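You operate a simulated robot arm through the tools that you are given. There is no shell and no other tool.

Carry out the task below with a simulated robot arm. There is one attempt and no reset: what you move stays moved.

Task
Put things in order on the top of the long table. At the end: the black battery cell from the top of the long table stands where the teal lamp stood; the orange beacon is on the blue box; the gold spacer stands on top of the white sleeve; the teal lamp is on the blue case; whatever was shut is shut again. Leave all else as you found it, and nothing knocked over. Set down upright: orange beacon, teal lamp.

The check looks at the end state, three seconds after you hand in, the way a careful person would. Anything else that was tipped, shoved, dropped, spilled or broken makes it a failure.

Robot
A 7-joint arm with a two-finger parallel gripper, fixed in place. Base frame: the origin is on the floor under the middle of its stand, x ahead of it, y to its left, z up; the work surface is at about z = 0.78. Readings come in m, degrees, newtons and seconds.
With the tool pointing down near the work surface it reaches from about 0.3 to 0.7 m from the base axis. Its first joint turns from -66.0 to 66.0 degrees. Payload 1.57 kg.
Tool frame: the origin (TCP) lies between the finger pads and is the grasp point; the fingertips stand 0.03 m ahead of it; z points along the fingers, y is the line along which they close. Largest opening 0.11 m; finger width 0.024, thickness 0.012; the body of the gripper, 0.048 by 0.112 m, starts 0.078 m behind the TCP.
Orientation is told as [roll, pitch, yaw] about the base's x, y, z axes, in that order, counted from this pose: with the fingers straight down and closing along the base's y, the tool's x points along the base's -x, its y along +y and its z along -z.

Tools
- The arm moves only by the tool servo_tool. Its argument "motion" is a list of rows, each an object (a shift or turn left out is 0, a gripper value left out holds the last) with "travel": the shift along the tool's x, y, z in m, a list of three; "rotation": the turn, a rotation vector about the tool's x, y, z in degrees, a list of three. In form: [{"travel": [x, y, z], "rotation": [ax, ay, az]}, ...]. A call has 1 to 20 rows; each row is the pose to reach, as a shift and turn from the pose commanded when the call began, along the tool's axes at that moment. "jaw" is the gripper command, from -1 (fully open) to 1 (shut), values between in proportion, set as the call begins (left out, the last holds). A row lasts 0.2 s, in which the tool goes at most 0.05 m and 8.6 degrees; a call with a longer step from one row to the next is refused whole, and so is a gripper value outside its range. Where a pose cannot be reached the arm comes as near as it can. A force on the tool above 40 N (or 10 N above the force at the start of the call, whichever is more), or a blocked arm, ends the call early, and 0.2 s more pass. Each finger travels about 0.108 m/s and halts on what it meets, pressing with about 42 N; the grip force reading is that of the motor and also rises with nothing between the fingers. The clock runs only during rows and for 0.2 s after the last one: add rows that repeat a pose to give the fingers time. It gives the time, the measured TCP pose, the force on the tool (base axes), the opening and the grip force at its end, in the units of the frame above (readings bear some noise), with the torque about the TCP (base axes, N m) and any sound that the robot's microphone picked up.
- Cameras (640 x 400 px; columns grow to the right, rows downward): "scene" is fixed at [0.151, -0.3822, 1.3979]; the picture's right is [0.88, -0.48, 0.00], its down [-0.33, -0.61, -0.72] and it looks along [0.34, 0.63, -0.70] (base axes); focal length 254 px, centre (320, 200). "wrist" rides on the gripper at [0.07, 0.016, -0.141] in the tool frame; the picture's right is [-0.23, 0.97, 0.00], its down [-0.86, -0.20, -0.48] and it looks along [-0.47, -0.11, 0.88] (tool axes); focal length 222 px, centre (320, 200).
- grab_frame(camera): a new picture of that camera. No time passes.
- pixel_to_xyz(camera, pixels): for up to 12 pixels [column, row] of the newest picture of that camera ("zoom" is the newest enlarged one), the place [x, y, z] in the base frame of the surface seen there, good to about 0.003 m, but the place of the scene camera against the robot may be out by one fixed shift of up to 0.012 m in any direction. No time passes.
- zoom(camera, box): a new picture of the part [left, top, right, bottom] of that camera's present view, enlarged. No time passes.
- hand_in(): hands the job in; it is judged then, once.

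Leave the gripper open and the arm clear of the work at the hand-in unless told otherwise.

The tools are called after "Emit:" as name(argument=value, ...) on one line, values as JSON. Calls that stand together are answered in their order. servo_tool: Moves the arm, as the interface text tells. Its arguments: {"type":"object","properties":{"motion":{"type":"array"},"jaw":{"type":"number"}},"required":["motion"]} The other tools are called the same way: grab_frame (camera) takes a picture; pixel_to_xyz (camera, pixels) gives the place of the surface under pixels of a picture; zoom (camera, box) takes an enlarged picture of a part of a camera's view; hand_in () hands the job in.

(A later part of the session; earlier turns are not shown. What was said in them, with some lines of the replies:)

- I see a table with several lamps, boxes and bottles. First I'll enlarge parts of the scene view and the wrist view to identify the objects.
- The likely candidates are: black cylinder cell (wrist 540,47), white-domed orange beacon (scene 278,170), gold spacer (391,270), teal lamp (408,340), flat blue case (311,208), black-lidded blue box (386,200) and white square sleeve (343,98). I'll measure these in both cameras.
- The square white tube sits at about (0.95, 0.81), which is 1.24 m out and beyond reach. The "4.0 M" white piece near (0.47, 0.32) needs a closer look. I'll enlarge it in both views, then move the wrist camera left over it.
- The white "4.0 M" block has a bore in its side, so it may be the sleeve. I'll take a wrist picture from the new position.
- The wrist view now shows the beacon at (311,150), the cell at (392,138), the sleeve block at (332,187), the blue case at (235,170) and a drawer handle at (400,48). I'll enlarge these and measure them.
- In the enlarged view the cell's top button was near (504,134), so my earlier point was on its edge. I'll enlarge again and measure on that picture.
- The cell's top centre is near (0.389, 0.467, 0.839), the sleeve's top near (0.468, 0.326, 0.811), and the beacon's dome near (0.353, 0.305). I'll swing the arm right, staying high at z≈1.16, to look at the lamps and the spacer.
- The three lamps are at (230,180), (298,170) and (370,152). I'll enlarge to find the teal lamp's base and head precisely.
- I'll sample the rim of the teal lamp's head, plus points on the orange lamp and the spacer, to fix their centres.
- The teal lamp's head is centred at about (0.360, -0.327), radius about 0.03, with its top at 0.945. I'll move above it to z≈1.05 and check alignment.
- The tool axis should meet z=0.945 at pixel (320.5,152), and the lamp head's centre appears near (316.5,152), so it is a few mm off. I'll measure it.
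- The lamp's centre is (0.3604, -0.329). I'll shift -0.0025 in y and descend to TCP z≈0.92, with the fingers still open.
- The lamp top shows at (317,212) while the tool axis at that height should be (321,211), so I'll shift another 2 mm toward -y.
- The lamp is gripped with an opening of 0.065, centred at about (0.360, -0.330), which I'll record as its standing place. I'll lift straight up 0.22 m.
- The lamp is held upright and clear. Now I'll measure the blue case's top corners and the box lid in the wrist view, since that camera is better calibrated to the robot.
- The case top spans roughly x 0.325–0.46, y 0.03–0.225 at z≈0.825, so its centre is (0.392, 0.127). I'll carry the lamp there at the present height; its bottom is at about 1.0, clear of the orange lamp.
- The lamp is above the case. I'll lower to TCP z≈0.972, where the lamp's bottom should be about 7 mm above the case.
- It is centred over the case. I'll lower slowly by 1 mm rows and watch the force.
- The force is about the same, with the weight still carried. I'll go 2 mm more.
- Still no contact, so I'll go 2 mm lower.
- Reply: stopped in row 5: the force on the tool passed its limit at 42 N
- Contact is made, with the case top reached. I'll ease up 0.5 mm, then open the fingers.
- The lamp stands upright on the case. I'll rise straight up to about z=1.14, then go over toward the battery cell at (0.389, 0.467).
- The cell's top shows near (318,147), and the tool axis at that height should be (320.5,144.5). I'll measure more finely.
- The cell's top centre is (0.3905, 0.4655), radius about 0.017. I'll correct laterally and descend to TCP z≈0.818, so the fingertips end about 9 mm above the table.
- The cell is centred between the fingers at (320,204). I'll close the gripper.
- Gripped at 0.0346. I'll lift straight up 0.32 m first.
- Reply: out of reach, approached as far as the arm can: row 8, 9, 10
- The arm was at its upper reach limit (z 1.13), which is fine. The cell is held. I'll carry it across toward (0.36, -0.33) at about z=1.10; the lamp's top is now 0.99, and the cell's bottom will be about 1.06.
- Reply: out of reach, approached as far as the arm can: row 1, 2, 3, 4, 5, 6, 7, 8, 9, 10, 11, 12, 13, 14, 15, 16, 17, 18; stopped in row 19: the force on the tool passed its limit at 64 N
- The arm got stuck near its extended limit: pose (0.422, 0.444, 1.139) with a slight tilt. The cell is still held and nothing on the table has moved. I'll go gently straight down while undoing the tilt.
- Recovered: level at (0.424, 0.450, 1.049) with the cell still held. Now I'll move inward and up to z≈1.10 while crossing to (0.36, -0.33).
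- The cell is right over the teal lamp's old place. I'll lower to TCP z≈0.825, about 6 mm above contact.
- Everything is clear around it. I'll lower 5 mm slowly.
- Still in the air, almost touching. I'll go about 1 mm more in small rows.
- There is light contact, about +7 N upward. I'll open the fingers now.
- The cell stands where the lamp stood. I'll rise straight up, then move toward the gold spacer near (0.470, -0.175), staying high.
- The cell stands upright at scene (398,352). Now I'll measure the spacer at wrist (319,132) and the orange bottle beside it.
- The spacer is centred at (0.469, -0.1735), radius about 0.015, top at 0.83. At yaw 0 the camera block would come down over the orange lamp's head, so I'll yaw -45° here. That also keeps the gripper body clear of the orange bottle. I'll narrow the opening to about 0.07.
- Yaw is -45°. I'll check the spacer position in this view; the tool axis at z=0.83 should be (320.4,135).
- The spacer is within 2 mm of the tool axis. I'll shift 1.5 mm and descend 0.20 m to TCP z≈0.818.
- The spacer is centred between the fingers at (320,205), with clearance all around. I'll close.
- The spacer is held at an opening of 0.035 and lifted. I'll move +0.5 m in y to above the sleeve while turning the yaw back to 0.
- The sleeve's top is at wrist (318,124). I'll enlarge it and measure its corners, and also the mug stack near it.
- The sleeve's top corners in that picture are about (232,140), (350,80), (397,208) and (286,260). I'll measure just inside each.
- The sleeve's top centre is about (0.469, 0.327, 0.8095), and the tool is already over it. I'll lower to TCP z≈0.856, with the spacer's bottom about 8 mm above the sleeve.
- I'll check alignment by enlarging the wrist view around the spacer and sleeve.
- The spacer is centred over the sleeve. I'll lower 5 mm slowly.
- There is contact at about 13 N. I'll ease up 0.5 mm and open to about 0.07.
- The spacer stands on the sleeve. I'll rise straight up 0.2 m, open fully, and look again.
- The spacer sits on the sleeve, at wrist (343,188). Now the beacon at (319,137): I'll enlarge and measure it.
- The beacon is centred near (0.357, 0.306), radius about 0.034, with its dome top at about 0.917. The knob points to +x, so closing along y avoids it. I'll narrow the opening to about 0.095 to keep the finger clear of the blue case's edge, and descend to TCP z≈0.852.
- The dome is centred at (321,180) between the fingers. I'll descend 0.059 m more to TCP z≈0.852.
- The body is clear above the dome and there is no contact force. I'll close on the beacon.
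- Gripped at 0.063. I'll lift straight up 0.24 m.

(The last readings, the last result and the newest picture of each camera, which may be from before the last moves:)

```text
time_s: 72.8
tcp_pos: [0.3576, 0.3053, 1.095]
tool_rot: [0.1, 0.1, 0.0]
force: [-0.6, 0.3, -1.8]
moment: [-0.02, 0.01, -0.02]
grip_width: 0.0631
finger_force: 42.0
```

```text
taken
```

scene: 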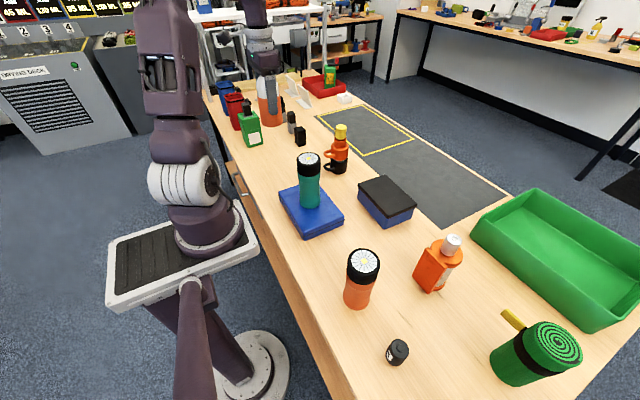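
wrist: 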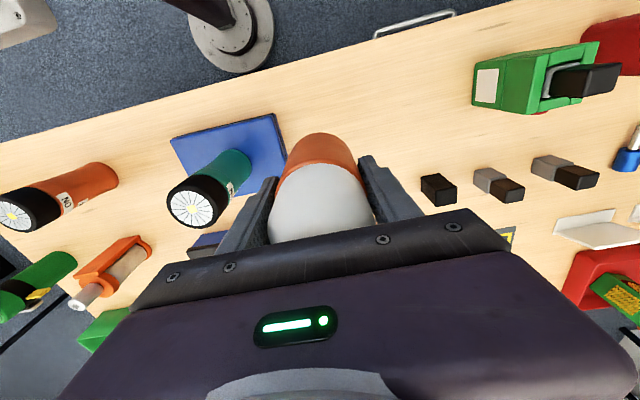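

The beacon is held upright. I'll move it around the lamp: first to about (0.50, 0.20), then to (0.50, 0.04), staying at z≈1.095, and look at the lid.

Emit:
servo_tool(motion=[{"travel": [-0.02, -0.015, 0]}, {"travel": [-0.055, -0.04, 0]}, {"travel": [-0.092, -0.067, 0]}, {"travel": [-0.125, -0.09, 0]}, {"travel": [-0.143, -0.115, 0]}, {"travel": [-0.143, -0.155, 0]}, {"travel": [-0.143, -0.195, 0]}, {"travel": [-0.143, -0.235, 0]}, {"travel": [-0.143, -0.265, 0]}, {"travel": [-0.143, -0.265, 0]}, {"travel": [-0.143, -0.265, 0]}])

Emit:
grab_frame(camera="wrist")

Emit:
grab_frame(camera="scene")

```text
time_s: 75.2
tcp_pos: [0.4999, 0.0401, 1.0923]
tool_rot: [0.2, 0.2, 0.0]
force: [0.5, -0.4, -2.0]
moment: [-0.03, 0.01, -0.02]
grip_width: 0.0633
finger_force: 41.7
```

```text
taken
```

wrist: 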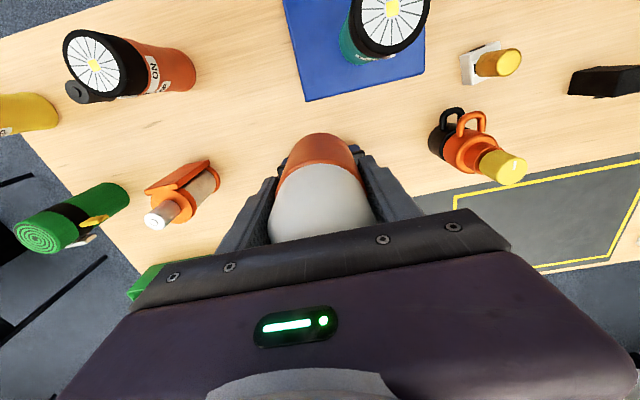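

```text
taken
```

scene: 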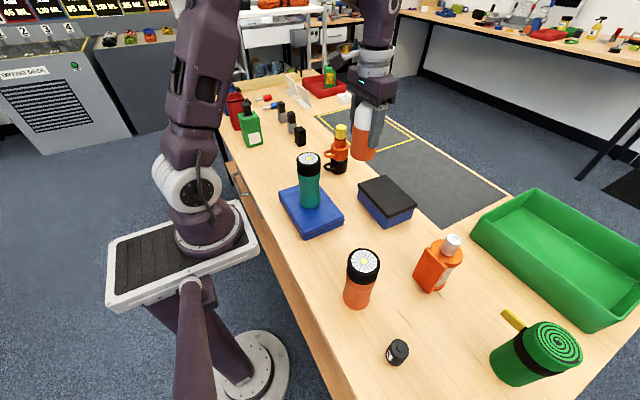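

The lid is hidden in the wrist view now, so I'll use the scene view with a calibration. The orange lamp's yellow centre is known from the wrist as (0.3604, -0.183, 0.945), so I'll measure it and the lid corners in the scene view.

Emit:
zoom(camera="scene", box=[340, 160, 440, 240])

Emit:
pixel_to_xyz(camera="zoom", pixels=[[130, 125], [245, 85], [460, 230], [330, 290], [290, 185], [200, 200], [350, 165], [240, 245], [330, 275], [450, 235], [140, 130], [240, 92]])

Emit:
zoom(camera="scene", box=[330, 230, 430, 310])

```text
5.00 times, centred on (390, 200) of scene
```

zoom: 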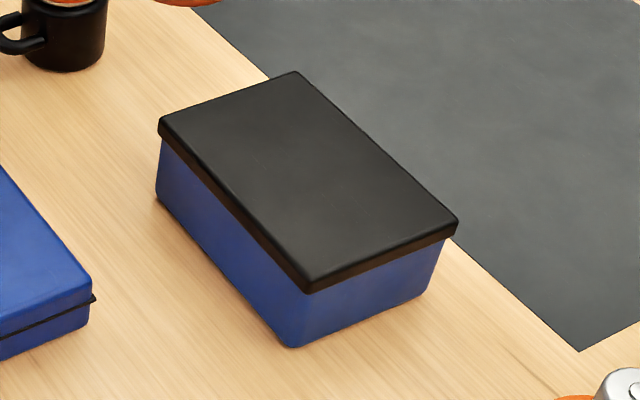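

```text
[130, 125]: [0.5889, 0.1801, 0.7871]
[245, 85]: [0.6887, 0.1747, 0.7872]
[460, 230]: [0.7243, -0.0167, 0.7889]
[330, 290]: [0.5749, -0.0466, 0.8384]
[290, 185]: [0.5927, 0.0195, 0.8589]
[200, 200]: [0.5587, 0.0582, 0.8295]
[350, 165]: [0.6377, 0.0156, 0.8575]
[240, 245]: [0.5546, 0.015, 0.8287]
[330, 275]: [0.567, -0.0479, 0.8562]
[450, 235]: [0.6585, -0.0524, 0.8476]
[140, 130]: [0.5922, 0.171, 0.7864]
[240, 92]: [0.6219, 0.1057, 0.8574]
```

```text
5.00 times, centred on (380, 270) of scene
```

zoom: 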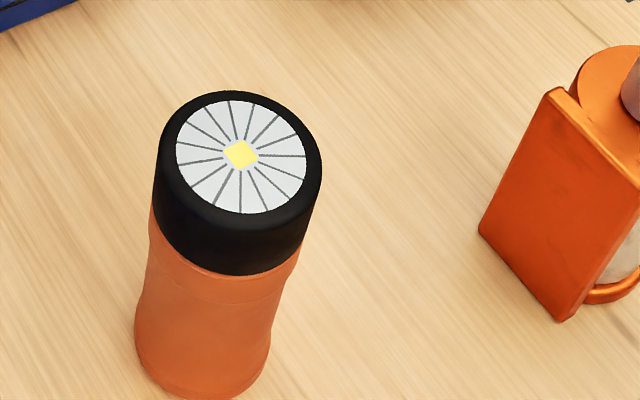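

The lid corners are at scene pixels about (358,184), (385,174.4), (417.6,205) and (388,217). I'll measure just inside those, plus the lamp centre.

Emit:
pixel_to_xyz(camera="zoom", pixels=[[241, 155]])

Emit:
pixel_to_xyz(camera="scene", pixels=[[359.6, 184], [385, 175.6], [415.6, 204.6], [388, 215.4], [387.5, 195]])

```text
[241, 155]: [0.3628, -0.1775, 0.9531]
```

```text
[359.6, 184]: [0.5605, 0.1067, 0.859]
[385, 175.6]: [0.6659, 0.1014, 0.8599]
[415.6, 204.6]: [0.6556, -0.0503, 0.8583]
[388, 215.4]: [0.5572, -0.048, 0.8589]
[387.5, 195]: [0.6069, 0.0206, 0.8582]
```

Calibrated by the lamp, the lid's centre is about (0.606, 0.022, 0.851). I'll move the beacon out over it while descending to TCP z≈0.947, leaving the beacon's bottom about 2 cm above the lid.

Emit:
servo_tool(motion=[{"travel": [-0.02, -0.004, 0.015]}, {"travel": [-0.05, -0.009, 0.035]}, {"travel": [-0.08, -0.014, 0.055]}, {"travel": [-0.105, -0.018, 0.075]}, {"travel": [-0.105, -0.018, 0.105]}, {"travel": [-0.105, -0.018, 0.13]}, {"travel": [-0.105, -0.018, 0.145]}, {"travel": [-0.105, -0.018, 0.145]}, {"travel": [-0.105, -0.018, 0.145]}])

Emit:
grab_frame(camera="wrist")

Emit:
zoom(camera="scene", box=[310, 80, 450, 240])

```text
time_s: 77.2
tcp_pos: [0.6041, 0.022, 0.9464]
tool_rot: [0.1, 0.2, -0.1]
force: [-1.0, 0.4, -1.9]
moment: [-0.01, 0.08, 0.0]
grip_width: 0.0634
finger_force: 41.9
```

```text
taken
```

wrist: 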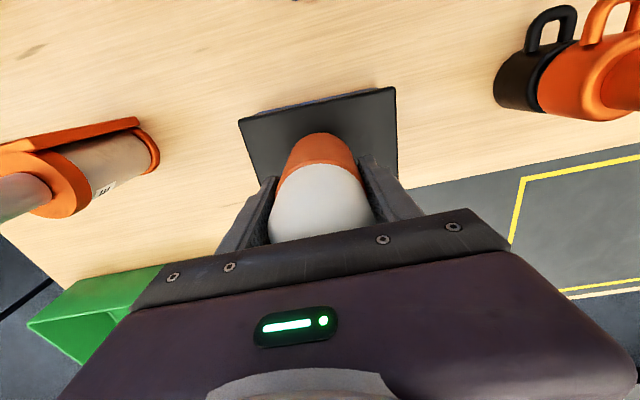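

```text
2.50 times, centred on (380, 160) of scene
```

zoom: 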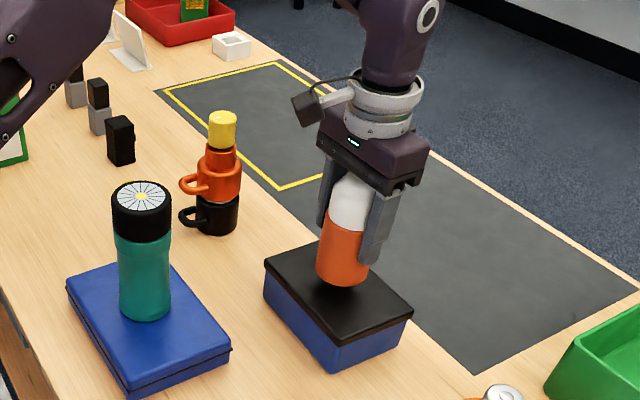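

The beacon hangs over the lid. I'll measure the visible lid corners in the wrist view to confirm centring.

Emit:
pixel_to_xyz(camera="wrist", pixels=[[243, 122], [392, 92], [262, 175], [396, 170], [320, 112], [320, 140], [320, 136], [300, 145]])

```text
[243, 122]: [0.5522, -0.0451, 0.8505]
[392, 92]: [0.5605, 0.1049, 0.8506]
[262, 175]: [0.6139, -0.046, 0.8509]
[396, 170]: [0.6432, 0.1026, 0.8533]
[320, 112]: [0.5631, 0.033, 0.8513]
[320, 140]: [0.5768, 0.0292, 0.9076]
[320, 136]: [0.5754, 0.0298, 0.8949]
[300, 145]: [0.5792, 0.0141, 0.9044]
```

The lid spans y -0.047 to 0.105 from its near edge at x≈0.556, so its centre is about (0.607, 0.029). I'll shift +6 mm in y and lower to about 0.932.

Emit:
servo_tool(motion=[{"travel": [-0.002, 0.006, 0.0]}, {"travel": [-0.002, 0.006, 0.006]}, {"travel": [-0.002, 0.006, 0.012]}, {"travel": [-0.002, 0.006, 0.0145]}, {"travel": [-0.002, 0.006, 0.0145]}])

Emit:
servo_tool(motion=[{"travel": [0, 0, 0.001]}, {"travel": [0, 0, 0.002]}, {"travel": [0, 0, 0.003]}, {"travel": [0, 0, 0.004]}, {"travel": [0, 0, 0.004]}])

```text
time_s: 78.3
tcp_pos: [0.6062, 0.0276, 0.9319]
tool_rot: [0.2, 0.2, 0.1]
force: [0.0, -0.4, -1.7]
moment: [0.0, 0.03, 0.0]
grip_width: 0.0634
finger_force: 41.6
```

```text
time_s: 79.5
tcp_pos: [0.6075, 0.0281, 0.9276]
tool_rot: [0.1, 0.2, 0.0]
force: [-0.1, 0.5, -1.4]
moment: [0.01, 0.02, 0.02]
grip_width: 0.0633
finger_force: 42.2
```

No contact yet at z=0.9276, so I'll go down in 0.5 mm rows.

Emit:
servo_tool(motion=[{"travel": [0, 0, 0.0005]}, {"travel": [0, 0, 0.001]}, {"travel": [0, 0, 0.0015]}, {"travel": [0, 0, 0.0015]}])

```text
time_s: 80.5
tcp_pos: [0.6063, 0.0274, 0.9263]
tool_rot: [0.1, 0.2, 0.0]
force: [-0.4, 0.4, -1.0]
moment: [-0.01, 0.0, 0.02]
grip_width: 0.0633
finger_force: 41.8
```

Emit:
servo_tool(motion=[{"travel": [0, 0, 0.0005]}, {"travel": [0, 0, 0.001]}, {"travel": [0, 0, 0.001]}])

```text
time_s: 81.3
tcp_pos: [0.6068, 0.0287, 0.926]
tool_rot: [0.1, 0.2, 0.0]
force: [-0.3, 0.3, -1.6]
moment: [-0.02, 0.03, 0.0]
grip_width: 0.0633
finger_force: 42.1
```

Emit:
servo_tool(motion=[{"travel": [0, 0, 0.0005]}, {"travel": [0, 0, 0.001]}, {"travel": [0, 0, 0.001]}])

```text
time_s: 82.2
tcp_pos: [0.6056, 0.028, 0.925]
tool_rot: [0.2, 0.2, 0.0]
force: [0.1, 0.5, -1.7]
moment: [0.0, 0.01, -0.04]
grip_width: 0.0632
finger_force: 41.7
```

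Still carrying the weight. I'll continue 1 mm at a time.

Emit:
servo_tool(motion=[{"travel": [0, 0, 0.0005]}, {"travel": [0, 0, 0.001]}, {"travel": [0, 0, 0.001]}])

```text
time_s: 83.0
tcp_pos: [0.6086, 0.0274, 0.9239]
tool_rot: [0.1, 0.3, 0.1]
force: [0.5, -0.5, -0.5]
moment: [-0.02, -0.01, -0.02]
grip_width: 0.0631
finger_force: 41.6
```

Emit:
servo_tool(motion=[{"travel": [0, 0, 0.0004]}, {"travel": [0, 0, 0.0008]}, {"travel": [0, 0, 0.0008]}])

Emit:
zoom(camera="scene", box=[340, 120, 440, 230])

```text
time_s: 83.8
tcp_pos: [0.6075, 0.0274, 0.9236]
tool_rot: [0.1, 0.1, 0.0]
force: [1.1, 1.7, 9.3]
moment: [-0.19, 0.02, 0.0]
grip_width: 0.063
finger_force: 41.9
```

```text
3.64 times, centred on (390, 175) of scene
```

zoom: 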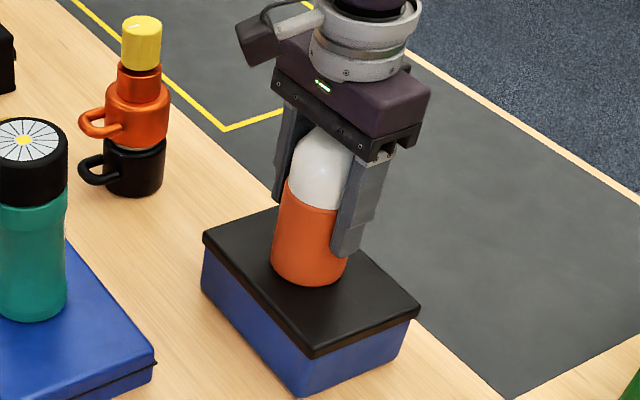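

There is contact at about 11 N. I'll ease up 0.4 mm, then open.

Emit:
servo_tool(motion=[{"travel": [0, 0, -0.0004]}, {"travel": [0, 0, -0.0004]}])

Emit:
servo_tool(motion=[{"travel": [0, 0, 0]}, {"travel": [0, 0, 0]}, {"travel": [0, 0, 0]}, {"travel": [0, 0, 0]}], jaw=-1)

Emit:
grab_frame(camera="wrist")

Emit:
zoom(camera="scene", box=[340, 120, 440, 230])

```text
time_s: 84.3
tcp_pos: [0.6068, 0.0274, 0.924]
tool_rot: [0.2, 0.1, 0.0]
force: [2.5, 1.9, 7.1]
moment: [-0.08, -0.17, 0.06]
grip_width: 0.063
finger_force: 41.4
```

```text
time_s: 85.3
tcp_pos: [0.6071, 0.0275, 0.9237]
tool_rot: [0.1, 0.1, 0.0]
force: [0.0, 0.2, 1.2]
moment: [-0.01, 0.01, 0.0]
grip_width: 0.1103
finger_force: 0.0
```

```text
taken
```

wrist: 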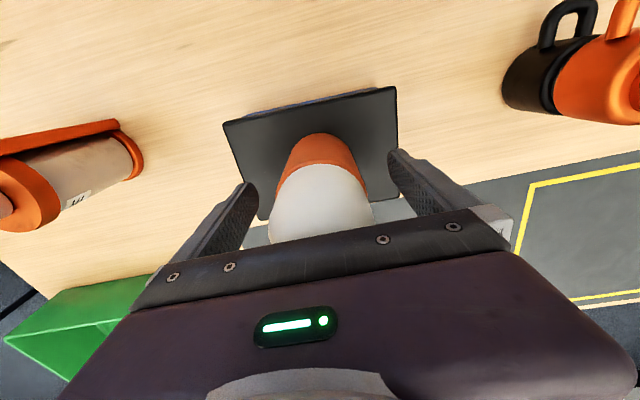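

```text
3.64 times, centred on (390, 175) of scene
```

zoom: 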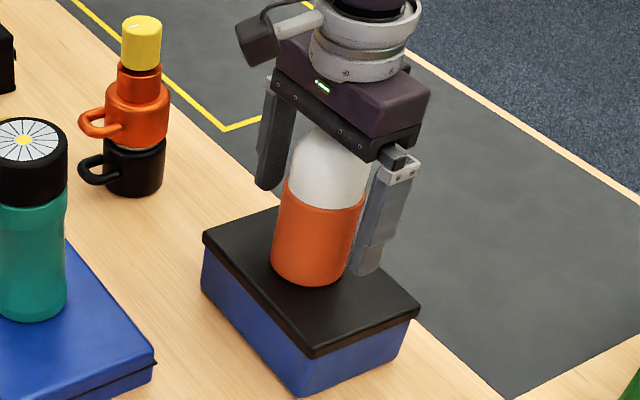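

The beacon stands on the box lid. I'll rise straight up 0.115 m, then draw back toward the starting pose.

Emit:
servo_tool(motion=[{"travel": [0, 0, -0.01]}, {"travel": [0, 0, -0.03]}, {"travel": [0, 0, -0.06]}, {"travel": [0, 0, -0.09]}, {"travel": [0, 0, -0.12]}, {"travel": [0.02, 0, -0.13]}, {"travel": [0.05, 0, -0.15]}, {"travel": [0.09, 0, -0.17]}, {"travel": [0.13, 0, -0.19]}, {"travel": [0.17, 0, -0.215]}, {"travel": [0.19, 0, -0.245]}, {"travel": [0.19, 0, -0.25]}, {"travel": [0.19, 0, -0.25]}])

Emit:
grab_frame(camera="wrist")

Emit:
grab_frame(camera="scene")

```text
time_s: 88.2
tcp_pos: [0.4171, 0.0274, 1.1751]
tool_rot: [0.1, 0.1, 0.1]
force: [0.0, -0.5, -0.4]
moment: [0.0, -0.01, 0.0]
grip_width: 0.1097
finger_force: 0.1
```

```text
taken
```

wrist: 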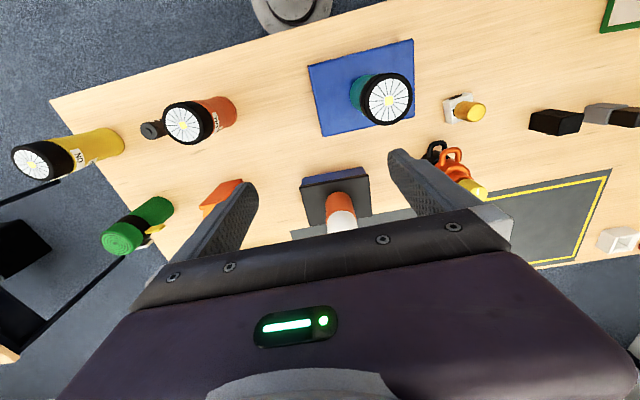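

```text
taken
```

scene: 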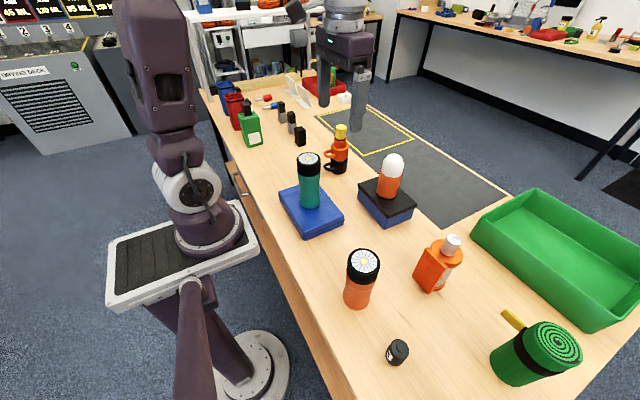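

All pieces look placed. I'll enlarge for a final check of the spacer on the sleeve, the cell and the rest.

Emit:
zoom(camera="wrist", box=[400, 60, 520, 220])

Emit:
zoom(camera="wrist", box=[0, 60, 280, 260])

Emit:
zoom(camera="scene", box=[240, 100, 440, 260])

Emit:
zoom(camera="scene", box=[330, 230, 630, 400])

Emit:
pixel_to_xyz(camera="wrist", pixels=[[147, 131], [153, 128], [165, 124], [472, 112], [452, 108], [388, 98], [341, 225], [340, 200]])

```text
2.50 times, centred on (460, 140) of wrist
```

zoom: 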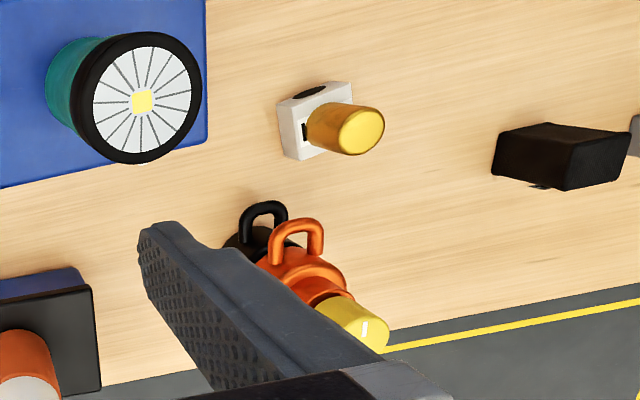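

```text
2.00 times, centred on (140, 160) of wrist
```

zoom: 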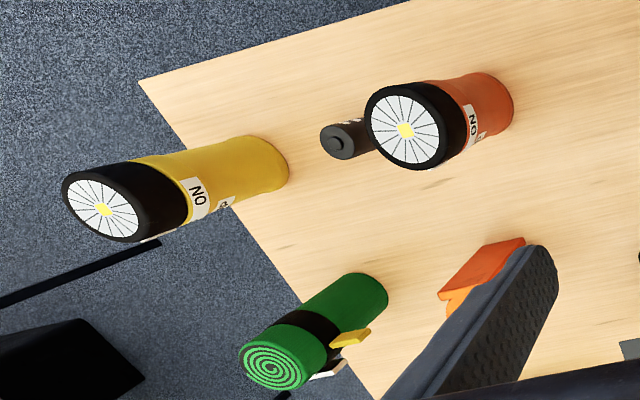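

```text
2.50 times, centred on (340, 180) of scene
```

zoom: 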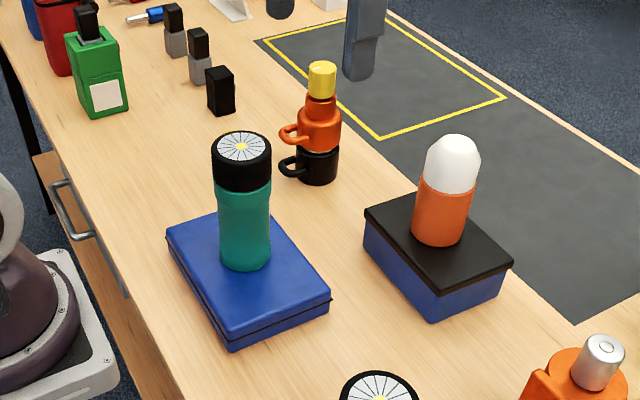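

```text
2.13 times, centred on (480, 315) of scene
```

zoom: 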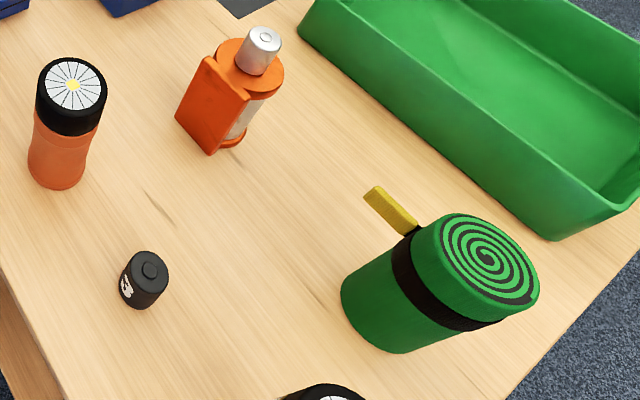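

```text
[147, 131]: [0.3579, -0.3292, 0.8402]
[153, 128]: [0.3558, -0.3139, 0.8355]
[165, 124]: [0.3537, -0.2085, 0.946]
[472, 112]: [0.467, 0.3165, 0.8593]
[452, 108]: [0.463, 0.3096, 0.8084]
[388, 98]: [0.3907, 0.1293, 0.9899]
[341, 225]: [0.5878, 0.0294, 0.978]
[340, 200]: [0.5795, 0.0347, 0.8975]
```

The final check looks right:
- **Cell:** stands at (0.358, -0.329), the teal lamp's old place.
- **Teal lamp:** upright on the flat blue case.
- **Beacon:** upright on the black-lidded blue box.
- **Spacer:** stands on the white sleeve.

The case, box and drawer are still shut, everything else is as it was, and the gripper is open and clear. I'm handing in now.

Emit:
hand_in()

```text
The job is handed in.
```

I moved all four items and handed the job in. No result came back with the hand-in, so this is what my last pictures and measurements showed:

- **Black battery cell:** it stands where the teal lamp stood, within about 2 mm of the measured spot.
- **Teal lamp:** it stands upright in the middle of the flat blue case.
- **Orange beacon:** the white-domed piece stands upright on the lid of the blue box with the black lid.
- **Gold spacer:** it stands on the white block marked "4.0 M". I took that block for the sleeve because it has a bore through it. The only other white piece I considered was a square one at the far end of the table, about 1.2 m from the base and out of reach.

The case, the box and the drawer stayed shut. I saw nothing else moved or knocked over.

While carrying the cell, the arm got stuck at the edge of its reach. It tilted slightly and the force reading went to 64 N. I lowered it and levelled it again. The cell stayed in the grip, and nothing on the table appeared to have moved.

The gripper is open and the arm is back near its starting pose, clear of the table.
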